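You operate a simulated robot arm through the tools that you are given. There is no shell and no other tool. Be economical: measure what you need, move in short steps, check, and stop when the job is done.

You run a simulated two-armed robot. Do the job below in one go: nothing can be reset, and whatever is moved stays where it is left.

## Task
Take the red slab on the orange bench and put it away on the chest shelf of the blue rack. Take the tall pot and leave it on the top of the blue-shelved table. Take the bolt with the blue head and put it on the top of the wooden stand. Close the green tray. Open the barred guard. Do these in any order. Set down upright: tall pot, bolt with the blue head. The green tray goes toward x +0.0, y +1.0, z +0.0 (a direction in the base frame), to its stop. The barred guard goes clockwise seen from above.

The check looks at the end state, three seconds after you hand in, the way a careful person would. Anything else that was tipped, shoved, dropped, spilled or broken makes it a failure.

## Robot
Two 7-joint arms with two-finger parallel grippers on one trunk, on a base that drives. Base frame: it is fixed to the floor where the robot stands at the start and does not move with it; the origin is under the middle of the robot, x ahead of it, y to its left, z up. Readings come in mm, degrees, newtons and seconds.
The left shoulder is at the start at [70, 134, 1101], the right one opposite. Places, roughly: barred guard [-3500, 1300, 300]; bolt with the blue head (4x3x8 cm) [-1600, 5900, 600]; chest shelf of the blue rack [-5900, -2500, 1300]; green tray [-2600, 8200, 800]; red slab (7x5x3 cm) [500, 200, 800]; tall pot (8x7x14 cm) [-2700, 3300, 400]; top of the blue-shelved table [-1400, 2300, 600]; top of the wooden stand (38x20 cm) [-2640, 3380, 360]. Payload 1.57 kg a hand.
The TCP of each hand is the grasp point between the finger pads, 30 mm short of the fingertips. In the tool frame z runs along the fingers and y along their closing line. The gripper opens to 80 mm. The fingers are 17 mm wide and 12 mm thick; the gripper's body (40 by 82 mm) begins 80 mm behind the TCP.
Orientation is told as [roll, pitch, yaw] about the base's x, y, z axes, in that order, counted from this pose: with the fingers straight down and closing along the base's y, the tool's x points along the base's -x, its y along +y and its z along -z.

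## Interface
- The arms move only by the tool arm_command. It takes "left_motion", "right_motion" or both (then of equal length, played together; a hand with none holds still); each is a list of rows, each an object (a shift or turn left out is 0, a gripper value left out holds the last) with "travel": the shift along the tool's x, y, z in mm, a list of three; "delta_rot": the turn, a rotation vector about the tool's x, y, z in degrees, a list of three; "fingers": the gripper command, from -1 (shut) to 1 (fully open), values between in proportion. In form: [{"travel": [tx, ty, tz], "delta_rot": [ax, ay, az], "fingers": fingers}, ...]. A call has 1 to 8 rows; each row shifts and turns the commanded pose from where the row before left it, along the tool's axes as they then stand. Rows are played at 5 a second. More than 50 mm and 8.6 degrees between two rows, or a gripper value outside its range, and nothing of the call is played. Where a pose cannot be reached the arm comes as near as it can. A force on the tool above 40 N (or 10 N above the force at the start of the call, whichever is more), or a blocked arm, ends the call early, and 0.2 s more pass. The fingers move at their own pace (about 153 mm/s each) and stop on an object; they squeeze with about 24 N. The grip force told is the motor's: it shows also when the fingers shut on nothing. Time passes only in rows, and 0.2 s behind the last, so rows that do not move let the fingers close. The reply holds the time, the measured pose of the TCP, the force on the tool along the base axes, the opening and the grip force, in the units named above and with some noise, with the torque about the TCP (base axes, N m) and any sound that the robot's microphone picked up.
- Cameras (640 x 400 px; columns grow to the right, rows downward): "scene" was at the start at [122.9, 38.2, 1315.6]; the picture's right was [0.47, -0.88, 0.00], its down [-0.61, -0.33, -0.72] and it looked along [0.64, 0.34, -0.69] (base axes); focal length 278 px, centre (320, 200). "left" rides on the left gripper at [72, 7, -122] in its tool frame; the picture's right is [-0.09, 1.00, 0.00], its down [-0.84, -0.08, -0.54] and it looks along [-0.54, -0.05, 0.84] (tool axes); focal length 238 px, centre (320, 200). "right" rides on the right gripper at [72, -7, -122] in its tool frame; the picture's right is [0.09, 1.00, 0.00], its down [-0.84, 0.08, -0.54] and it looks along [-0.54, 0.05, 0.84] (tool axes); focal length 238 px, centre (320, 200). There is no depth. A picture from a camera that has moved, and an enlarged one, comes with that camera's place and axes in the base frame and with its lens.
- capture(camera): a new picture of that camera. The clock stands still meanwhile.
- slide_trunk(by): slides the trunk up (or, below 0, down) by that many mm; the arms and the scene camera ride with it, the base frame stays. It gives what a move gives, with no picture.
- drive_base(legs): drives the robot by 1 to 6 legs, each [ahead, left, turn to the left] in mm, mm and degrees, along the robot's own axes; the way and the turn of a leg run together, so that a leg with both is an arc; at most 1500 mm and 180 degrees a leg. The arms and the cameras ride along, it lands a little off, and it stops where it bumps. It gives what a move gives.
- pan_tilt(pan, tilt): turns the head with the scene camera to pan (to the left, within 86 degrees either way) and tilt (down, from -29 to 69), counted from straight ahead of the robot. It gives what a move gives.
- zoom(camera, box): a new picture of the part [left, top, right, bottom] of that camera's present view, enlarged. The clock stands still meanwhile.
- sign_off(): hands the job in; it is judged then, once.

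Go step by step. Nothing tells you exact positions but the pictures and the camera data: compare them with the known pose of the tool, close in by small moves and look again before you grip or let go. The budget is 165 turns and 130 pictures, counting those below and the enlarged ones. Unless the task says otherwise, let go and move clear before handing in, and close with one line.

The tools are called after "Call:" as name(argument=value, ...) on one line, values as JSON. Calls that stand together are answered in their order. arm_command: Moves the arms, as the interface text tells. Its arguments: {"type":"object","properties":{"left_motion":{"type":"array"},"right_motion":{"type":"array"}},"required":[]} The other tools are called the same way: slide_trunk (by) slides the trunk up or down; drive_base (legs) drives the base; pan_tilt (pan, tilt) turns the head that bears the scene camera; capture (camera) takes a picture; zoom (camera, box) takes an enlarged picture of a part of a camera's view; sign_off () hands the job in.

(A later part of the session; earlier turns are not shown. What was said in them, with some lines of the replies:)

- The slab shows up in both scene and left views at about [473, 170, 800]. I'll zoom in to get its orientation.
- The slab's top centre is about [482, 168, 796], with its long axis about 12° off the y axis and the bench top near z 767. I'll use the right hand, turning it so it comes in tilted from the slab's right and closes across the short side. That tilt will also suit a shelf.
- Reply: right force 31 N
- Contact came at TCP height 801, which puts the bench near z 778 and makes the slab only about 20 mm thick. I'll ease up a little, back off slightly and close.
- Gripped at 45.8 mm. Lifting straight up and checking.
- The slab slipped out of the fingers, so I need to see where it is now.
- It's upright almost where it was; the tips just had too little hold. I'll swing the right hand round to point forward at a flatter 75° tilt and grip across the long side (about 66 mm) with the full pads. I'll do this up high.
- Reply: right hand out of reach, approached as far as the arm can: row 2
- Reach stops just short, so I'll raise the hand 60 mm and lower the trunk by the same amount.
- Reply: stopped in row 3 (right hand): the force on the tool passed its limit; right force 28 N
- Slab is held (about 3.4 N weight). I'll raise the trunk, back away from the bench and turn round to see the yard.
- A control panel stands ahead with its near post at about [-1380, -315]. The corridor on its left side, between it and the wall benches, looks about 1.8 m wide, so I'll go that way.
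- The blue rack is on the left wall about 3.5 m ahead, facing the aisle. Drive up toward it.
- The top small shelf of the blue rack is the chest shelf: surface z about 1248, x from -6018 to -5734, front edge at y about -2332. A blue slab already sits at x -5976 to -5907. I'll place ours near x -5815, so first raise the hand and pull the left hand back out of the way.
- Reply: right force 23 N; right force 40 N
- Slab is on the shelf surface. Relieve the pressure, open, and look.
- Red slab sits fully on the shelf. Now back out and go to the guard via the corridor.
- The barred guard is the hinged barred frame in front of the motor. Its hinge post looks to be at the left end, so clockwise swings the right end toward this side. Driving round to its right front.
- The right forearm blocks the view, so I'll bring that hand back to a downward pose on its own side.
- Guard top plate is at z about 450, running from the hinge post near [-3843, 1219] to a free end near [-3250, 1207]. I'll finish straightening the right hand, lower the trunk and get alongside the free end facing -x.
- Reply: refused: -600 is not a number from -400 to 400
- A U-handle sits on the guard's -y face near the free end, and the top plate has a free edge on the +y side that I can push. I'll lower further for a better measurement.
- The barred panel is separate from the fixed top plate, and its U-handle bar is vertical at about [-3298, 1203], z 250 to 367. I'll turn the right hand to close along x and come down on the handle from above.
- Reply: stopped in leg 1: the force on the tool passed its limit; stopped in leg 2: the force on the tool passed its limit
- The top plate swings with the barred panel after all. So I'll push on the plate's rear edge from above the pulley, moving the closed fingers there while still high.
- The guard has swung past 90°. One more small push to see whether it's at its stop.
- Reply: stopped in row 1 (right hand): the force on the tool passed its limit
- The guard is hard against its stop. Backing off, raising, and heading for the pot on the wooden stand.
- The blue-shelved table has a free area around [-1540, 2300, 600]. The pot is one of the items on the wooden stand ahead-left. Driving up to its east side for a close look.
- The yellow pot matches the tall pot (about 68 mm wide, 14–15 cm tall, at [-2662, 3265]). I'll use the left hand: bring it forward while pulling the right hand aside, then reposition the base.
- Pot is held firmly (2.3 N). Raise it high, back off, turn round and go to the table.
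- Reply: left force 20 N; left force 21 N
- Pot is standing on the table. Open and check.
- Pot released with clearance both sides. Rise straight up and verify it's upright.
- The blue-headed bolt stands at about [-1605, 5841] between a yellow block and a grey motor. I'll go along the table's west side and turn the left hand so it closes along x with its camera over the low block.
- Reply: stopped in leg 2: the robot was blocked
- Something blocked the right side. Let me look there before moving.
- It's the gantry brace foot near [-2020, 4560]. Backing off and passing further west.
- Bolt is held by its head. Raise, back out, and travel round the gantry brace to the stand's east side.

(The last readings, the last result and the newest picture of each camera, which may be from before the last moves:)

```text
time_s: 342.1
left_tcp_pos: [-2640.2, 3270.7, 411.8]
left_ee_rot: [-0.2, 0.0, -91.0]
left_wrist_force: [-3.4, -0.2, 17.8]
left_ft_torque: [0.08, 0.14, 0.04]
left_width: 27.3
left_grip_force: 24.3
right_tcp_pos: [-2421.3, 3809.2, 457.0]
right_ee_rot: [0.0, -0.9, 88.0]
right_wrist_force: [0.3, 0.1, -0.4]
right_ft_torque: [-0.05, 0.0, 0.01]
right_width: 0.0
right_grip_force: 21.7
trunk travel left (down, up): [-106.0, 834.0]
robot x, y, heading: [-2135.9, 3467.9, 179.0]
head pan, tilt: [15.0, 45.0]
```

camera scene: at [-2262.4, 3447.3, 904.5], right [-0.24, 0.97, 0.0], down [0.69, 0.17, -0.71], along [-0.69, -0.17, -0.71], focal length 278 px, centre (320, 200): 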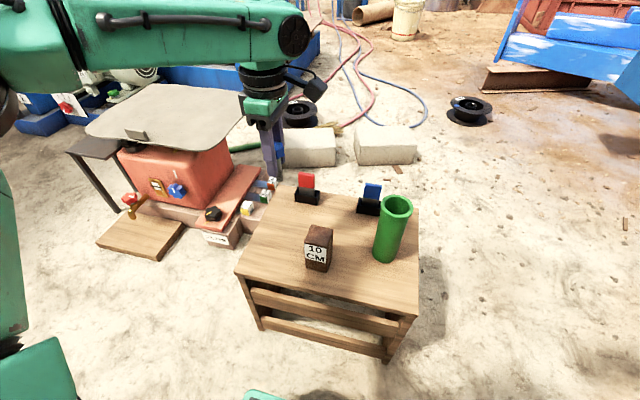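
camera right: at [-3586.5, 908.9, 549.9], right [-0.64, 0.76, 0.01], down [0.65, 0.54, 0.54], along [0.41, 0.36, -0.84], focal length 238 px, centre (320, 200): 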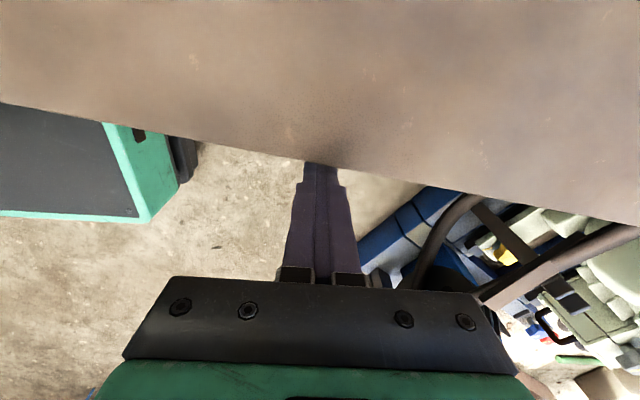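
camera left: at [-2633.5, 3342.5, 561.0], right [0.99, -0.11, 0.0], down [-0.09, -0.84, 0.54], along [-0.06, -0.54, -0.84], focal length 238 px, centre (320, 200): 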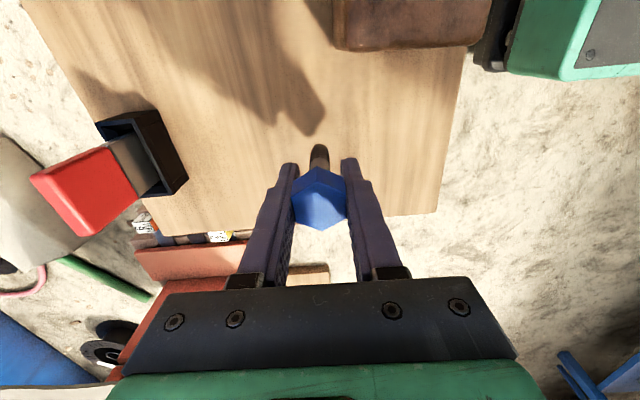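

Contact at stand surface. Relieve a little, then open gently.

Call:
arm_command(left_motion=[{"travel": [0, 0, -2]}, {}])

Call:
arm_command(left_motion=[{"fingers": -0.2}, {"fingers": -0.1}, {"fingers": 0.0}, {"fingers": 0.15}, {}])

Call:
capture(camera="left")

Call:
zoom(camera="scene", box=[220, 120, 340, 195])

```text
time_s: 342.7
left_tcp_pos: [-2640.7, 3271.2, 411.6]
left_ee_rot: [0.1, 0.0, -91.1]
left_wrist_force: [-0.7, 2.6, 6.2]
left_ft_torque: [0.16, 0.04, 0.0]
left_width: 27.6
left_grip_force: 23.6
right_tcp_pos: [-2420.9, 3809.9, 456.3]
right_ee_rot: [-0.1, -1.0, 88.1]
right_wrist_force: [0.6, 0.1, 0.7]
right_ft_torque: [0.02, 0.01, 0.0]
right_width: 0.0
right_grip_force: 20.8
trunk travel left (down, up): [-106.0, 834.0]
robot x, y, heading: [-2131.7, 3466.9, 178.8]
head pan, tilt: [15.0, 45.0]
```

```text
time_s: 343.9
left_tcp_pos: [-2641.2, 3272.1, 412.4]
left_ee_rot: [-0.2, 0.0, -91.1]
left_wrist_force: [0.0, 0.7, -0.8]
left_ft_torque: [0.01, 0.0, 0.01]
left_width: 46.2
left_grip_force: 0.1
right_tcp_pos: [-2421.0, 3809.3, 457.2]
right_ee_rot: [-0.1, -1.0, 88.1]
right_wrist_force: [0.3, 0.4, -0.7]
right_ft_torque: [-0.01, 0.0, 0.0]
right_width: 0.0
right_grip_force: 21.1
trunk travel left (down, up): [-106.0, 834.0]
robot x, y, heading: [-2131.9, 3462.8, 178.9]
head pan, tilt: [15.0, 45.0]
```

```text
24 pictures are left
camera left: at [-2633.1, 3342.6, 534.0], right [0.99, -0.11, 0.0], down [-0.09, -0.84, 0.54], along [-0.06, -0.54, -0.84], focal length 238 px, centre (320, 200)
```

left: 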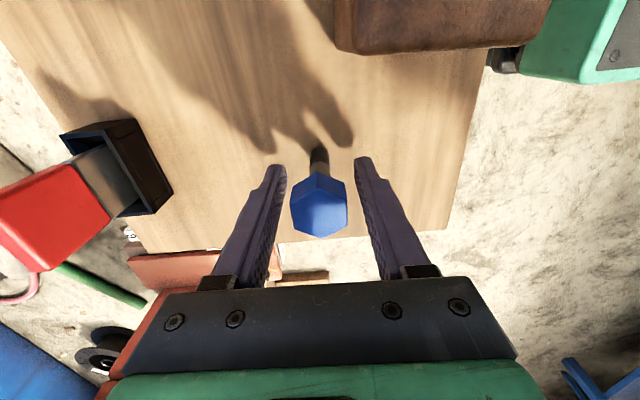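

```text
5.33 times, centred on (280, 158) of scene
camera zoom: at [-2262.1, 3447.4, 744.6], right [-0.24, 0.97, 0.0], down [0.69, 0.17, -0.71], along [-0.69, -0.17, -0.71], focal length 1485 px, centre (533, 427)
```

zoom: 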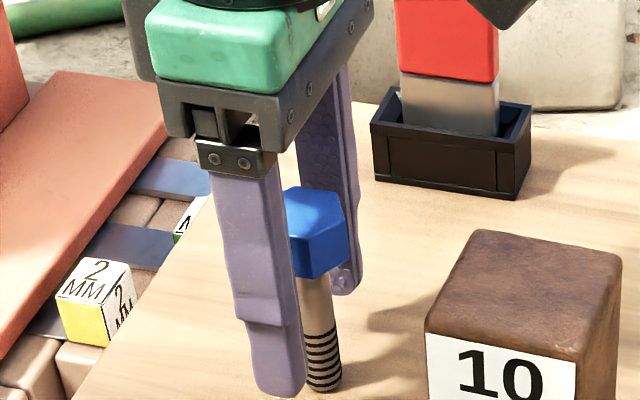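

Bolt stands on its own. Rise straight up and back off.

Call:
slide_trunk(by=150)

Call:
capture(camera="scene")

```text
time_s: 345.7
left_tcp_pos: [-2640.4, 3269.9, 562.9]
left_ee_rot: [-0.1, 0.0, -90.9]
left_wrist_force: [-1.2, 0.2, -0.9]
left_ft_torque: [-0.01, -0.01, -0.03]
left_width: 45.9
left_grip_force: 0.0
right_tcp_pos: [-2420.3, 3809.9, 607.7]
right_ee_rot: [-0.1, -1.0, 88.2]
right_wrist_force: [0.2, 0.9, -1.0]
right_ft_torque: [0.0, 0.0, 0.01]
right_width: 0.0
right_grip_force: 21.6
trunk travel left (down, up): [-256.0, 684.0]
robot x, y, heading: [-2133.4, 3466.1, 178.8]
head pan, tilt: [15.0, 45.0]
```

```text
22 pictures are left
camera scene: at [-2262.3, 3447.5, 894.5], right [-0.24, 0.97, 0.0], down [0.69, 0.17, -0.71], along [-0.69, -0.17, -0.71], focal length 278 px, centre (320, 200)
```

scene: 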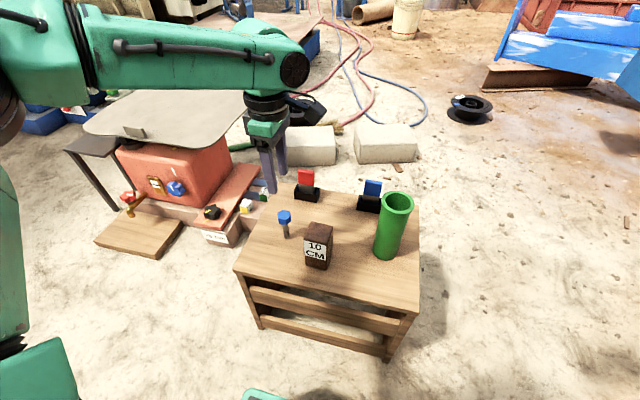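

Bolt is placed upright. Now to the green tray by the far wall; raise and retrace the clear path north.

Call:
slide_trunk(by=250)

Call:
drive_base(legs=[[0, -620, 0], [500, 0, 0], [0, -1400, 0], [0, -1350, 0], [0, 0, -89]])

Call:
pan_tilt(pan=0, tilt=25)

Call:
capture(camera="scene")

```text
time_s: 348.2
left_tcp_pos: [-2640.3, 3271.2, 812.6]
left_ee_rot: [0.0, 0.1, -91.0]
left_wrist_force: [0.5, -0.3, 0.1]
left_ft_torque: [0.0, 0.0, 0.01]
left_width: 46.2
left_grip_force: 0.1
right_tcp_pos: [-2420.6, 3808.6, 857.2]
right_ee_rot: [-0.1, -1.0, 88.1]
right_wrist_force: [-0.2, -0.1, -0.1]
right_ft_torque: [0.02, -0.01, 0.01]
right_width: 0.1
right_grip_force: 20.7
trunk travel left (down, up): [-506.0, 434.0]
robot x, y, heading: [-2131.7, 3468.1, 178.9]
head pan, tilt: [15.0, 45.0]
```

```text
time_s: 370.9
left_tcp_pos: [-2752.1, 7344.0, 812.0]
left_ee_rot: [-0.2, 0.0, -179.8]
left_wrist_force: [0.0, 0.4, -0.2]
left_ft_torque: [0.01, -0.01, 0.01]
left_width: 45.9
left_grip_force: 0.0
right_tcp_pos: [-2209.1, 7135.0, 858.1]
right_ee_rot: [-0.1, -1.0, -0.6]
right_wrist_force: [-0.2, 0.2, -0.1]
right_ft_torque: [-0.02, -0.01, -0.01]
right_width: 0.0
right_grip_force: 21.2
trunk travel left (down, up): [-506.0, 434.0]
robot x, y, heading: [-2543.7, 6840.4, 90.1]
head pan, tilt: [15.0, 45.0]
```

```text
time_s: 371.8
left_tcp_pos: [-2752.4, 7345.0, 812.5]
left_ee_rot: [-0.1, 0.0, -179.7]
left_wrist_force: [1.0, 0.3, 0.5]
left_ft_torque: [-0.02, -0.02, 0.01]
left_width: 46.1
left_grip_force: 0.2
right_tcp_pos: [-2208.1, 7135.5, 855.9]
right_ee_rot: [-0.1, -1.0, -0.7]
right_wrist_force: [0.7, 0.7, -0.4]
right_ft_torque: [0.0, 0.02, -0.02]
right_width: 0.1
right_grip_force: 20.9
trunk travel left (down, up): [-506.0, 434.0]
robot x, y, heading: [-2541.3, 6839.7, 90.0]
head pan, tilt: [0.0, 25.0]
```

```text
21 pictures are left
camera scene: at [-2545.3, 6982.0, 1175.1], right [1.0, 0.0, 0.0], down [0.0, -0.42, -0.91], along [0.0, 0.91, -0.42], focal length 278 px, centre (320, 200)
```

scene: 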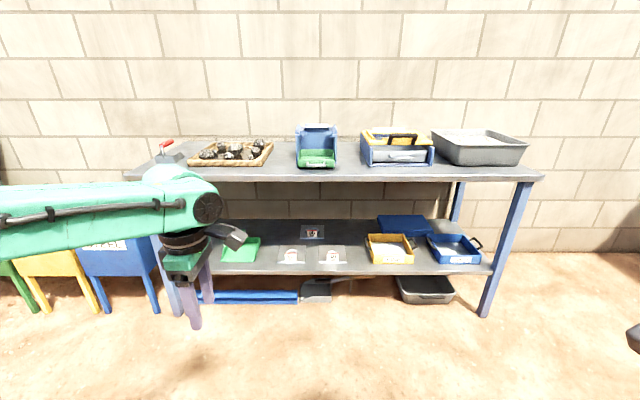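

Call:
zoom(camera="scene", box=[270, 110, 370, 180])

```text
5.71 times, centred on (320, 145) of scene
camera zoom: at [-2545.3, 6982.0, 1175.1], right [1.0, 0.0, 0.0], down [0.0, -0.42, -0.91], along [0.0, 0.91, -0.42], focal length 1591 px, centre (320, 514)
```

zoom: 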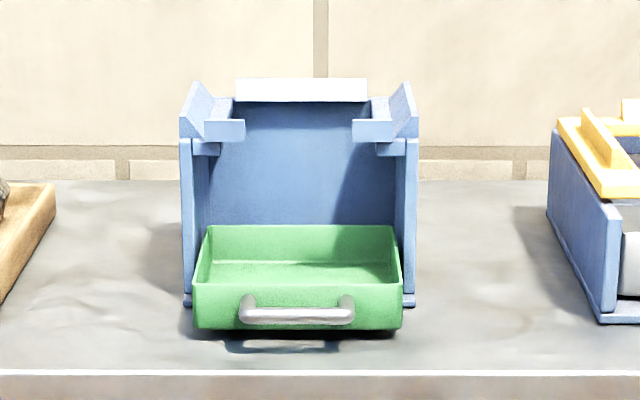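

The green tray is a drawer in a small blue box on the bench (z about 786), pulled out about 6 cm toward me with a handle at about [-2563, 8145, 805]. I'll square the left hand, close it, and line up in front.

Call:
arm_command(left_motion=[{"delta_rot": [0, 0, 8.2], "fingers": -1}, {"delta_rot": [0, 0, 8.2]}, {"delta_rot": [0, 0, 8.2]}, {"delta_rot": [0, 0, 8.2]}, {"delta_rot": [0, 0, 8.2]}, {"delta_rot": [0, 0, 8.2]}, {"delta_rot": [0, 0, 8.2]}, {"delta_rot": [0, 0, 8.2]}])

Call:
arm_command(left_motion=[{"delta_rot": [0, 0, 8.2]}, {"delta_rot": [0, 0, 8.2]}, {"delta_rot": [0, 0, 8]}])

Call:
slide_trunk(by=60)

Call:
drive_base(legs=[[680, -189, 0]])

Call:
capture(camera="left")

Call:
capture(camera="scene")

```text
time_s: 373.6
left_tcp_pos: [-2752.5, 7343.0, 811.6]
left_ee_rot: [0.0, -0.2, 114.5]
left_wrist_force: [0.8, -0.4, 0.0]
left_ft_torque: [0.03, 0.0, -0.01]
left_width: 0.0
left_grip_force: 21.1
right_tcp_pos: [-2208.5, 7135.3, 856.3]
right_ee_rot: [-0.1, -1.0, -0.8]
right_wrist_force: [-0.7, -1.1, -0.3]
right_ft_torque: [-0.03, 0.0, -0.02]
right_width: 0.0
right_grip_force: 21.3
trunk travel left (down, up): [-506.0, 434.0]
robot x, y, heading: [-2546.7, 6841.9, 90.0]
head pan, tilt: [0.0, 25.0]
```

```text
time_s: 374.4
left_tcp_pos: [-2752.5, 7343.7, 812.6]
left_ee_rot: [0.0, -0.1, 90.0]
left_wrist_force: [0.7, 0.4, 0.4]
left_ft_torque: [0.0, 0.0, 0.0]
left_width: 0.0
left_grip_force: 21.2
right_tcp_pos: [-2208.8, 7136.1, 856.7]
right_ee_rot: [-0.2, -1.0, -0.7]
right_wrist_force: [-0.3, 0.6, 0.4]
right_ft_torque: [0.02, 0.03, 0.01]
right_width: 0.0
right_grip_force: 21.9
trunk travel left (down, up): [-506.0, 434.0]
robot x, y, heading: [-2541.0, 6838.1, 90.1]
head pan, tilt: [0.0, 25.0]
```

```text
time_s: 375.4
left_tcp_pos: [-2752.2, 7345.1, 873.1]
left_ee_rot: [0.1, -0.2, 90.1]
left_wrist_force: [1.0, 0.3, -0.4]
left_ft_torque: [-0.02, -0.04, -0.04]
left_width: 0.0
left_grip_force: 21.7
right_tcp_pos: [-2209.3, 7135.6, 916.4]
right_ee_rot: [0.0, -1.0, -0.8]
right_wrist_force: [-0.4, 0.3, -0.1]
right_ft_torque: [0.0, -0.01, -0.02]
right_width: 0.0
right_grip_force: 21.7
trunk travel left (down, up): [-566.0, 374.0]
robot x, y, heading: [-2544.2, 6840.8, 90.1]
head pan, tilt: [0.0, 25.0]
```

```text
time_s: 379.2
left_tcp_pos: [-2561.4, 8026.9, 872.2]
left_ee_rot: [0.0, -0.1, 89.9]
left_wrist_force: [0.0, 0.9, 0.1]
left_ft_torque: [0.02, 0.0, 0.0]
left_width: 0.1
left_grip_force: 21.5
right_tcp_pos: [-2019.4, 7815.6, 917.5]
right_ee_rot: [0.0, -1.1, -0.9]
right_wrist_force: [-0.2, 0.2, -0.6]
right_ft_torque: [0.01, 0.03, -0.01]
right_width: 0.0
right_grip_force: 20.8
trunk travel left (down, up): [-566.0, 374.0]
robot x, y, heading: [-2360.6, 7525.3, 90.0]
head pan, tilt: [0.0, 25.0]
```

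```text
19 pictures are left
camera left: at [-2569.3, 7955.1, 994.0], right [-1.0, 0.09, 0.0], down [0.08, 0.84, 0.54], along [0.05, 0.54, -0.84], focal length 238 px, centre (320, 200)
```

left: 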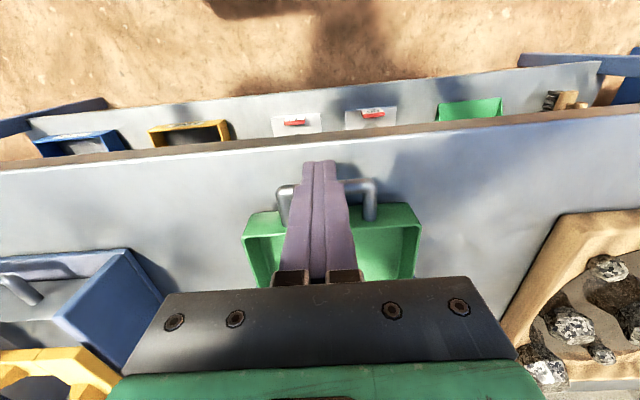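

```text
18 pictures are left
camera scene: at [-2356.8, 7664.1, 1235.1], right [1.0, 0.0, 0.0], down [0.0, -0.42, -0.91], along [0.0, 0.91, -0.42], focal length 278 px, centre (320, 200)
```

scene: 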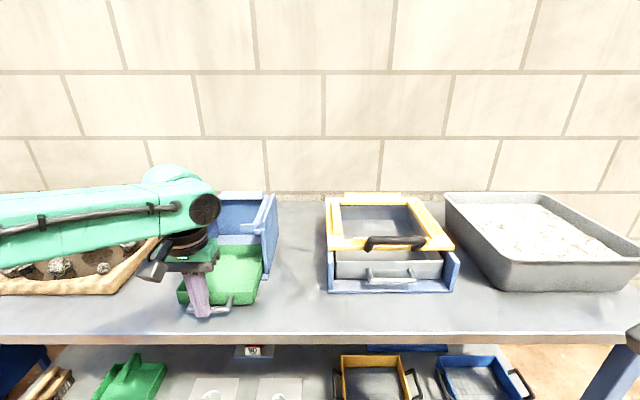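

Call:
slide_trunk(by=-18)

Call:
arm_command(left_motion=[{"travel": [0, 6, 0]}, {"travel": [-10, 0, 0]}, {"travel": [-10, 0, 0]}])

Call:
capture(camera="left")

Call:
zoom(camera="scene", box=[120, 180, 300, 350])

```text
time_s: 379.9
left_tcp_pos: [-2562.9, 8025.8, 855.7]
left_ee_rot: [0.0, 0.0, 90.0]
left_wrist_force: [-0.6, 0.3, 0.2]
left_ft_torque: [0.0, 0.0, 0.01]
left_width: 0.0
left_grip_force: 21.3
right_tcp_pos: [-2018.4, 7815.7, 899.5]
right_ee_rot: [-0.1, -1.0, -1.0]
right_wrist_force: [0.0, 0.0, 0.3]
right_ft_torque: [0.03, -0.01, 0.0]
right_width: 0.0
right_grip_force: 20.9
trunk travel left (down, up): [-548.0, 392.0]
robot x, y, heading: [-2358.7, 7522.4, 90.0]
head pan, tilt: [0.0, 25.0]
```

```text
time_s: 380.7
left_tcp_pos: [-2569.1, 8046.9, 854.7]
left_ee_rot: [-0.1, 0.0, 89.9]
left_wrist_force: [-0.3, -0.7, 1.0]
left_ft_torque: [0.06, 0.01, 0.01]
left_width: 0.1
left_grip_force: 21.7
right_tcp_pos: [-2019.7, 7815.5, 898.8]
right_ee_rot: [-0.1, -1.1, -0.8]
right_wrist_force: [-0.7, -0.9, -0.5]
right_ft_torque: [0.0, 0.01, -0.02]
right_width: 0.0
right_grip_force: 20.8
trunk travel left (down, up): [-548.0, 392.0]
robot x, y, heading: [-2354.1, 7524.0, 89.9]
head pan, tilt: [0.0, 25.0]
```

```text
17 pictures are left
camera left: at [-2575.3, 7974.9, 976.3], right [-1.0, 0.09, 0.0], down [0.08, 0.84, 0.54], along [0.05, 0.54, -0.84], focal length 238 px, centre (320, 200)
```

left: 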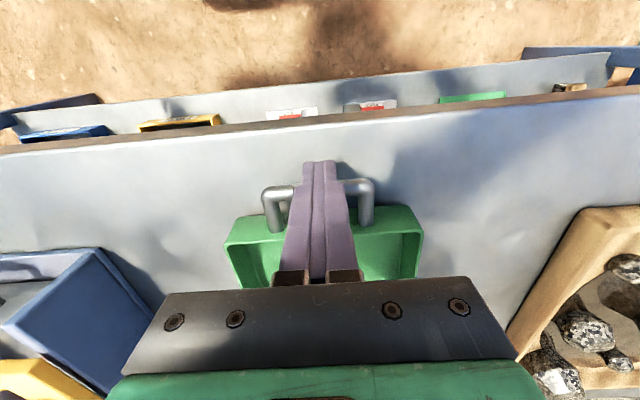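

```text
2.35 times, centred on (210, 265) of scene
camera zoom: at [-2356.8, 7664.2, 1217.1], right [1.0, 0.0, 0.0], down [0.0, -0.42, -0.91], along [0.0, 0.91, -0.42], focal length 655 px, centre (579, 47)
```

zoom: 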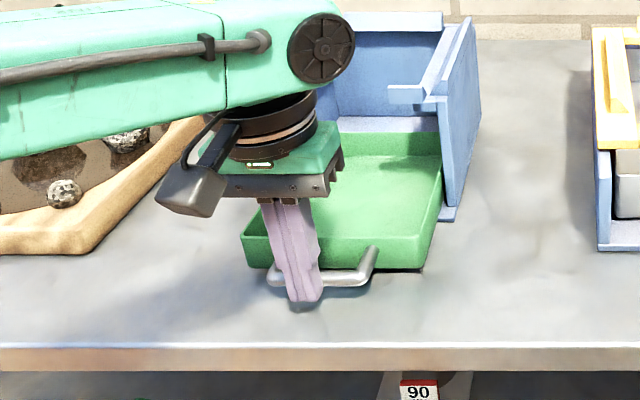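

Call:
arm_command(left_motion=[{"travel": [-10, 0, 0]}, {"travel": [-10, 0, 0]}, {"travel": [-10, 0, 0]}, {"travel": [-10, 0, 0]}, {}])

Call:
zoom(camera="scene", box=[120, 180, 300, 350])

```text
time_s: 381.9
left_tcp_pos: [-2571.3, 8082.3, 852.9]
left_ee_rot: [-0.1, -0.2, 90.0]
left_wrist_force: [0.3, -0.9, 0.4]
left_ft_torque: [0.01, 0.02, -0.02]
left_width: 0.0
left_grip_force: 21.6
left hand out of reach, approached as far as the arm can: row 4
right_tcp_pos: [-2019.8, 7815.9, 899.1]
right_ee_rot: [-0.2, -1.0, -0.9]
right_wrist_force: [0.0, 0.5, 1.0]
right_ft_torque: [0.0, 0.02, 0.0]
right_width: 0.0
right_grip_force: 21.7
trunk travel left (down, up): [-548.0, 392.0]
robot x, y, heading: [-2355.6, 7520.5, 90.0]
head pan, tilt: [0.0, 25.0]
```

```text
2.35 times, centred on (210, 265) of scene
camera zoom: at [-2356.8, 7663.9, 1217.1], right [1.0, 0.0, 0.0], down [0.0, -0.42, -0.91], along [0.0, 0.91, -0.42], focal length 655 px, centre (579, 47)
```

zoom: 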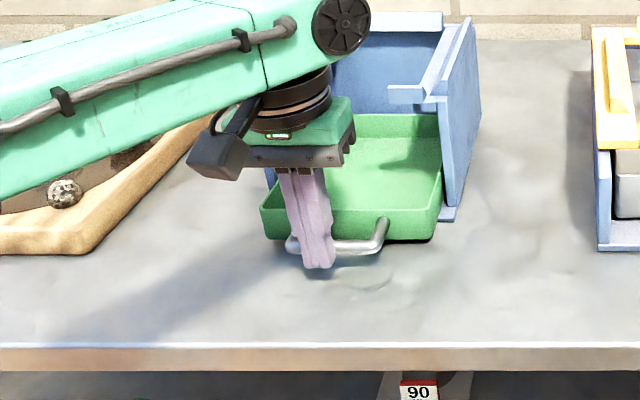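

Tray slides freely and the box hasn't moved. Arm is at its reach limit, so continue in small base moves.

Call:
drive_base(legs=[[25, 0, 0]])

Call:
zoom(camera="scene", box=[120, 180, 300, 350])

```text
time_s: 382.7
left_tcp_pos: [-2570.6, 8106.1, 855.1]
left_ee_rot: [-0.1, -0.3, 89.9]
left_wrist_force: [-0.8, 0.9, 0.9]
left_ft_torque: [-0.01, 0.02, 0.0]
left_width: 0.0
left_grip_force: 21.3
right_tcp_pos: [-2020.7, 7839.5, 900.0]
right_ee_rot: [0.0, -1.1, -0.9]
right_wrist_force: [-0.1, 0.3, -0.2]
right_ft_torque: [0.01, -0.01, 0.03]
right_width: 0.0
right_grip_force: 21.4
trunk travel left (down, up): [-548.0, 392.0]
robot x, y, heading: [-2357.2, 7544.9, 90.2]
head pan, tilt: [0.0, 25.0]
```

```text
2.35 times, centred on (210, 265) of scene
camera zoom: at [-2356.7, 7687.8, 1217.3], right [1.0, 0.0, 0.0], down [0.0, -0.42, -0.91], along [0.0, 0.91, -0.42], focal length 655 px, centre (579, 47)
```

zoom: 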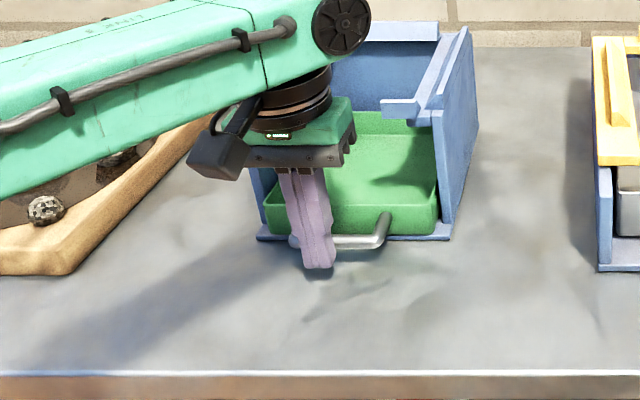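

Call:
drive_base(legs=[[8, 0, 0]])

Call:
zoom(camera="scene", box=[120, 180, 300, 350])

```text
time_s: 383.4
left_tcp_pos: [-2570.3, 8115.7, 855.0]
left_ee_rot: [-0.1, -0.3, 89.9]
left_wrist_force: [0.5, 0.2, 0.6]
left_ft_torque: [0.02, 0.02, 0.01]
left_width: 0.0
left_grip_force: 21.7
right_tcp_pos: [-2019.1, 7848.7, 899.2]
right_ee_rot: [-0.1, -1.0, -0.9]
right_wrist_force: [-0.3, 0.9, 0.9]
right_ft_torque: [0.0, -0.02, -0.02]
right_width: 0.0
right_grip_force: 21.5
trunk travel left (down, up): [-548.0, 392.0]
robot x, y, heading: [-2357.4, 7556.6, 89.8]
head pan, tilt: [0.0, 25.0]
```

```text
2.35 times, centred on (210, 265) of scene
camera zoom: at [-2356.8, 7696.2, 1217.2], right [1.0, 0.0, 0.0], down [0.0, -0.42, -0.91], along [0.0, 0.91, -0.42], focal length 655 px, centre (579, 47)
```

zoom: 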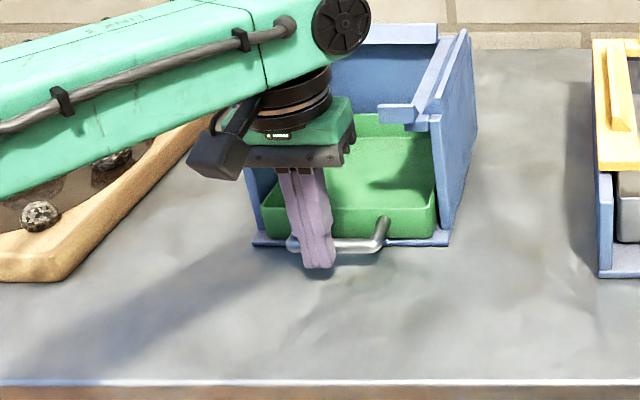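

Call:
drive_base(legs=[[8, 0, 0]])

Call:
drive_base(legs=[[8, 0, 0]])

Call:
zoom(camera="scene", box=[120, 180, 300, 350])

```text
time_s: 384.2
left_tcp_pos: [-2570.5, 8123.9, 855.0]
left_ee_rot: [-0.2, -0.3, 90.0]
left_wrist_force: [0.8, 0.5, 0.3]
left_ft_torque: [-0.02, 0.01, 0.02]
left_width: 0.0
left_grip_force: 21.0
right_tcp_pos: [-2018.8, 7856.5, 899.0]
right_ee_rot: [0.0, -1.0, -0.9]
right_wrist_force: [-0.2, 0.2, 0.7]
right_ft_torque: [0.0, -0.02, 0.01]
right_width: 0.0
right_grip_force: 21.1
trunk travel left (down, up): [-548.0, 392.0]
robot x, y, heading: [-2353.1, 7562.1, 90.0]
head pan, tilt: [0.0, 25.0]
```

```text
time_s: 384.9
left_tcp_pos: [-2570.1, 8131.4, 853.9]
left_ee_rot: [-0.1, -0.3, 90.0]
left_wrist_force: [-0.7, 0.5, 0.1]
left_ft_torque: [0.01, 0.0, 0.0]
left_width: 0.0
left_grip_force: 21.3
right_tcp_pos: [-2018.9, 7864.4, 897.8]
right_ee_rot: [0.0, -0.9, -1.0]
right_wrist_force: [0.1, -0.3, 0.3]
right_ft_torque: [-0.05, -0.01, -0.02]
right_width: 0.1
right_grip_force: 21.6
trunk travel left (down, up): [-548.0, 392.0]
robot x, y, heading: [-2358.0, 7567.2, 89.9]
head pan, tilt: [0.0, 25.0]
```

```text
2.35 times, centred on (210, 265) of scene
camera zoom: at [-2356.7, 7712.2, 1217.2], right [1.0, 0.0, 0.0], down [0.0, -0.42, -0.91], along [0.0, 0.91, -0.42], focal length 655 px, centre (579, 47)
```

zoom: 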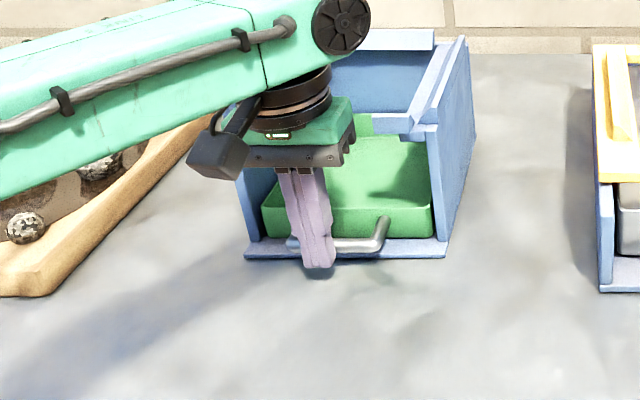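

Call:
drive_base(legs=[[6, 0, 0]])

Call:
drive_base(legs=[[6, 0, 0]])

Call:
zoom(camera="scene", box=[120, 180, 300, 350])

```text
time_s: 385.6
left_tcp_pos: [-2569.7, 8134.8, 856.0]
left_ee_rot: [-0.1, -0.3, 90.0]
left_wrist_force: [0.5, -13.0, -2.9]
left_ft_torque: [-0.3, 0.06, -0.03]
left_width: 0.0
left_grip_force: 21.3
right_tcp_pos: [-2019.2, 7869.3, 898.8]
right_ee_rot: [0.2, -1.1, -1.0]
right_wrist_force: [-0.3, -0.3, -0.2]
right_ft_torque: [-0.02, -0.03, 0.0]
right_width: 0.2
right_grip_force: 21.7
trunk travel left (down, up): [-548.0, 392.0]
robot x, y, heading: [-2357.5, 7579.0, 89.6]
head pan, tilt: [0.0, 25.0]
```

```text
time_s: 386.4
left_tcp_pos: [-2570.4, 8135.9, 854.6]
left_ee_rot: [0.0, 0.2, 89.9]
left_wrist_force: [2.5, -35.9, -9.7]
left_ft_torque: [-0.94, -0.11, -0.03]
left_width: 0.0
left_grip_force: 20.9
right_tcp_pos: [-2020.1, 7871.2, 899.8]
right_ee_rot: [0.3, -1.1, -0.9]
right_wrist_force: [0.6, -0.3, 0.3]
right_ft_torque: [-0.01, 0.01, -0.01]
right_width: 0.0
right_grip_force: 20.9
trunk travel left (down, up): [-548.0, 392.0]
robot x, y, heading: [-2354.8, 7583.7, 89.7]
head pan, tilt: [0.0, 25.0]
```

```text
2.35 times, centred on (210, 265) of scene
camera zoom: at [-2356.7, 7717.7, 1217.8], right [1.0, 0.0, 0.0], down [0.0, -0.42, -0.91], along [0.0, 0.91, -0.42], focal length 655 px, centre (579, 47)
```

zoom: 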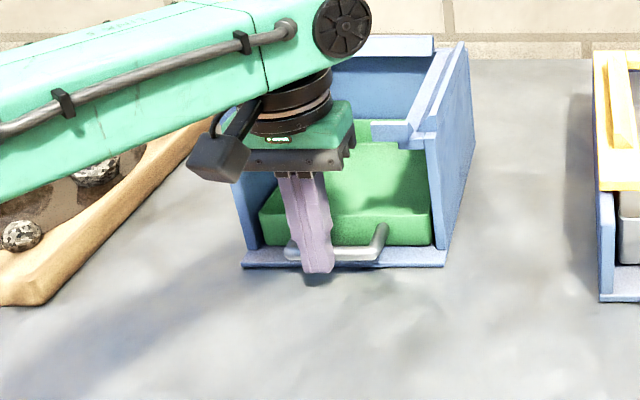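

Force jumped to 36 N with the box still, so the tray is at its stop. Back away and check.

Call:
drive_base(legs=[[-300, 0, 0]])

Call:
zoom(camera="scene", box=[120, 130, 400, 305])

```text
time_s: 388.4
left_tcp_pos: [-2569.4, 7838.7, 853.2]
left_ee_rot: [0.0, 0.7, 89.8]
left_wrist_force: [-0.7, -0.2, -0.9]
left_ft_torque: [0.01, 0.02, -0.01]
left_width: 0.0
left_grip_force: 20.9
right_tcp_pos: [-2019.9, 7574.3, 899.1]
right_ee_rot: [-0.1, -1.0, -0.9]
right_wrist_force: [0.3, -1.0, 0.5]
right_ft_torque: [0.02, 0.02, 0.01]
right_width: 0.0
right_grip_force: 20.5
trunk travel left (down, up): [-548.0, 392.0]
robot x, y, heading: [-2356.6, 7282.8, 89.7]
head pan, tilt: [0.0, 25.0]
```

```text
2.29 times, centred on (260, 218) of scene
camera zoom: at [-2357.0, 7423.7, 1217.2], right [1.0, 0.0, 0.0], down [0.0, -0.42, -0.91], along [0.0, 0.91, -0.42], focal length 636 px, centre (457, 160)
```

zoom: 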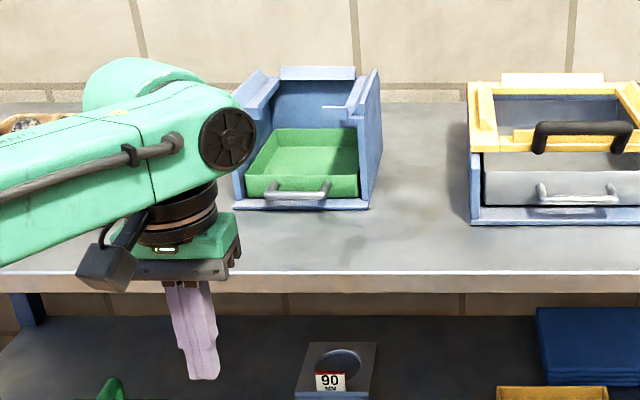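

The tray is now closed to match its neighbour, and the other four jobs are done with both hands clear. Handing in.

Call:
sign_off()

```text
The job is handed in.
```

I did all five jobs and handed them in: the slab is on the rack's chest shelf, the pot is upright on the blue-shelved table, the bolt is upright on the wooden stand, the green tray is shut to its stop, and the barred guard is open to its stop. I didn't look at the guard again after backing off, the slab slipped once on the first grip and dropped back onto the bench upright, and the base bumped the gantry brace foot once.
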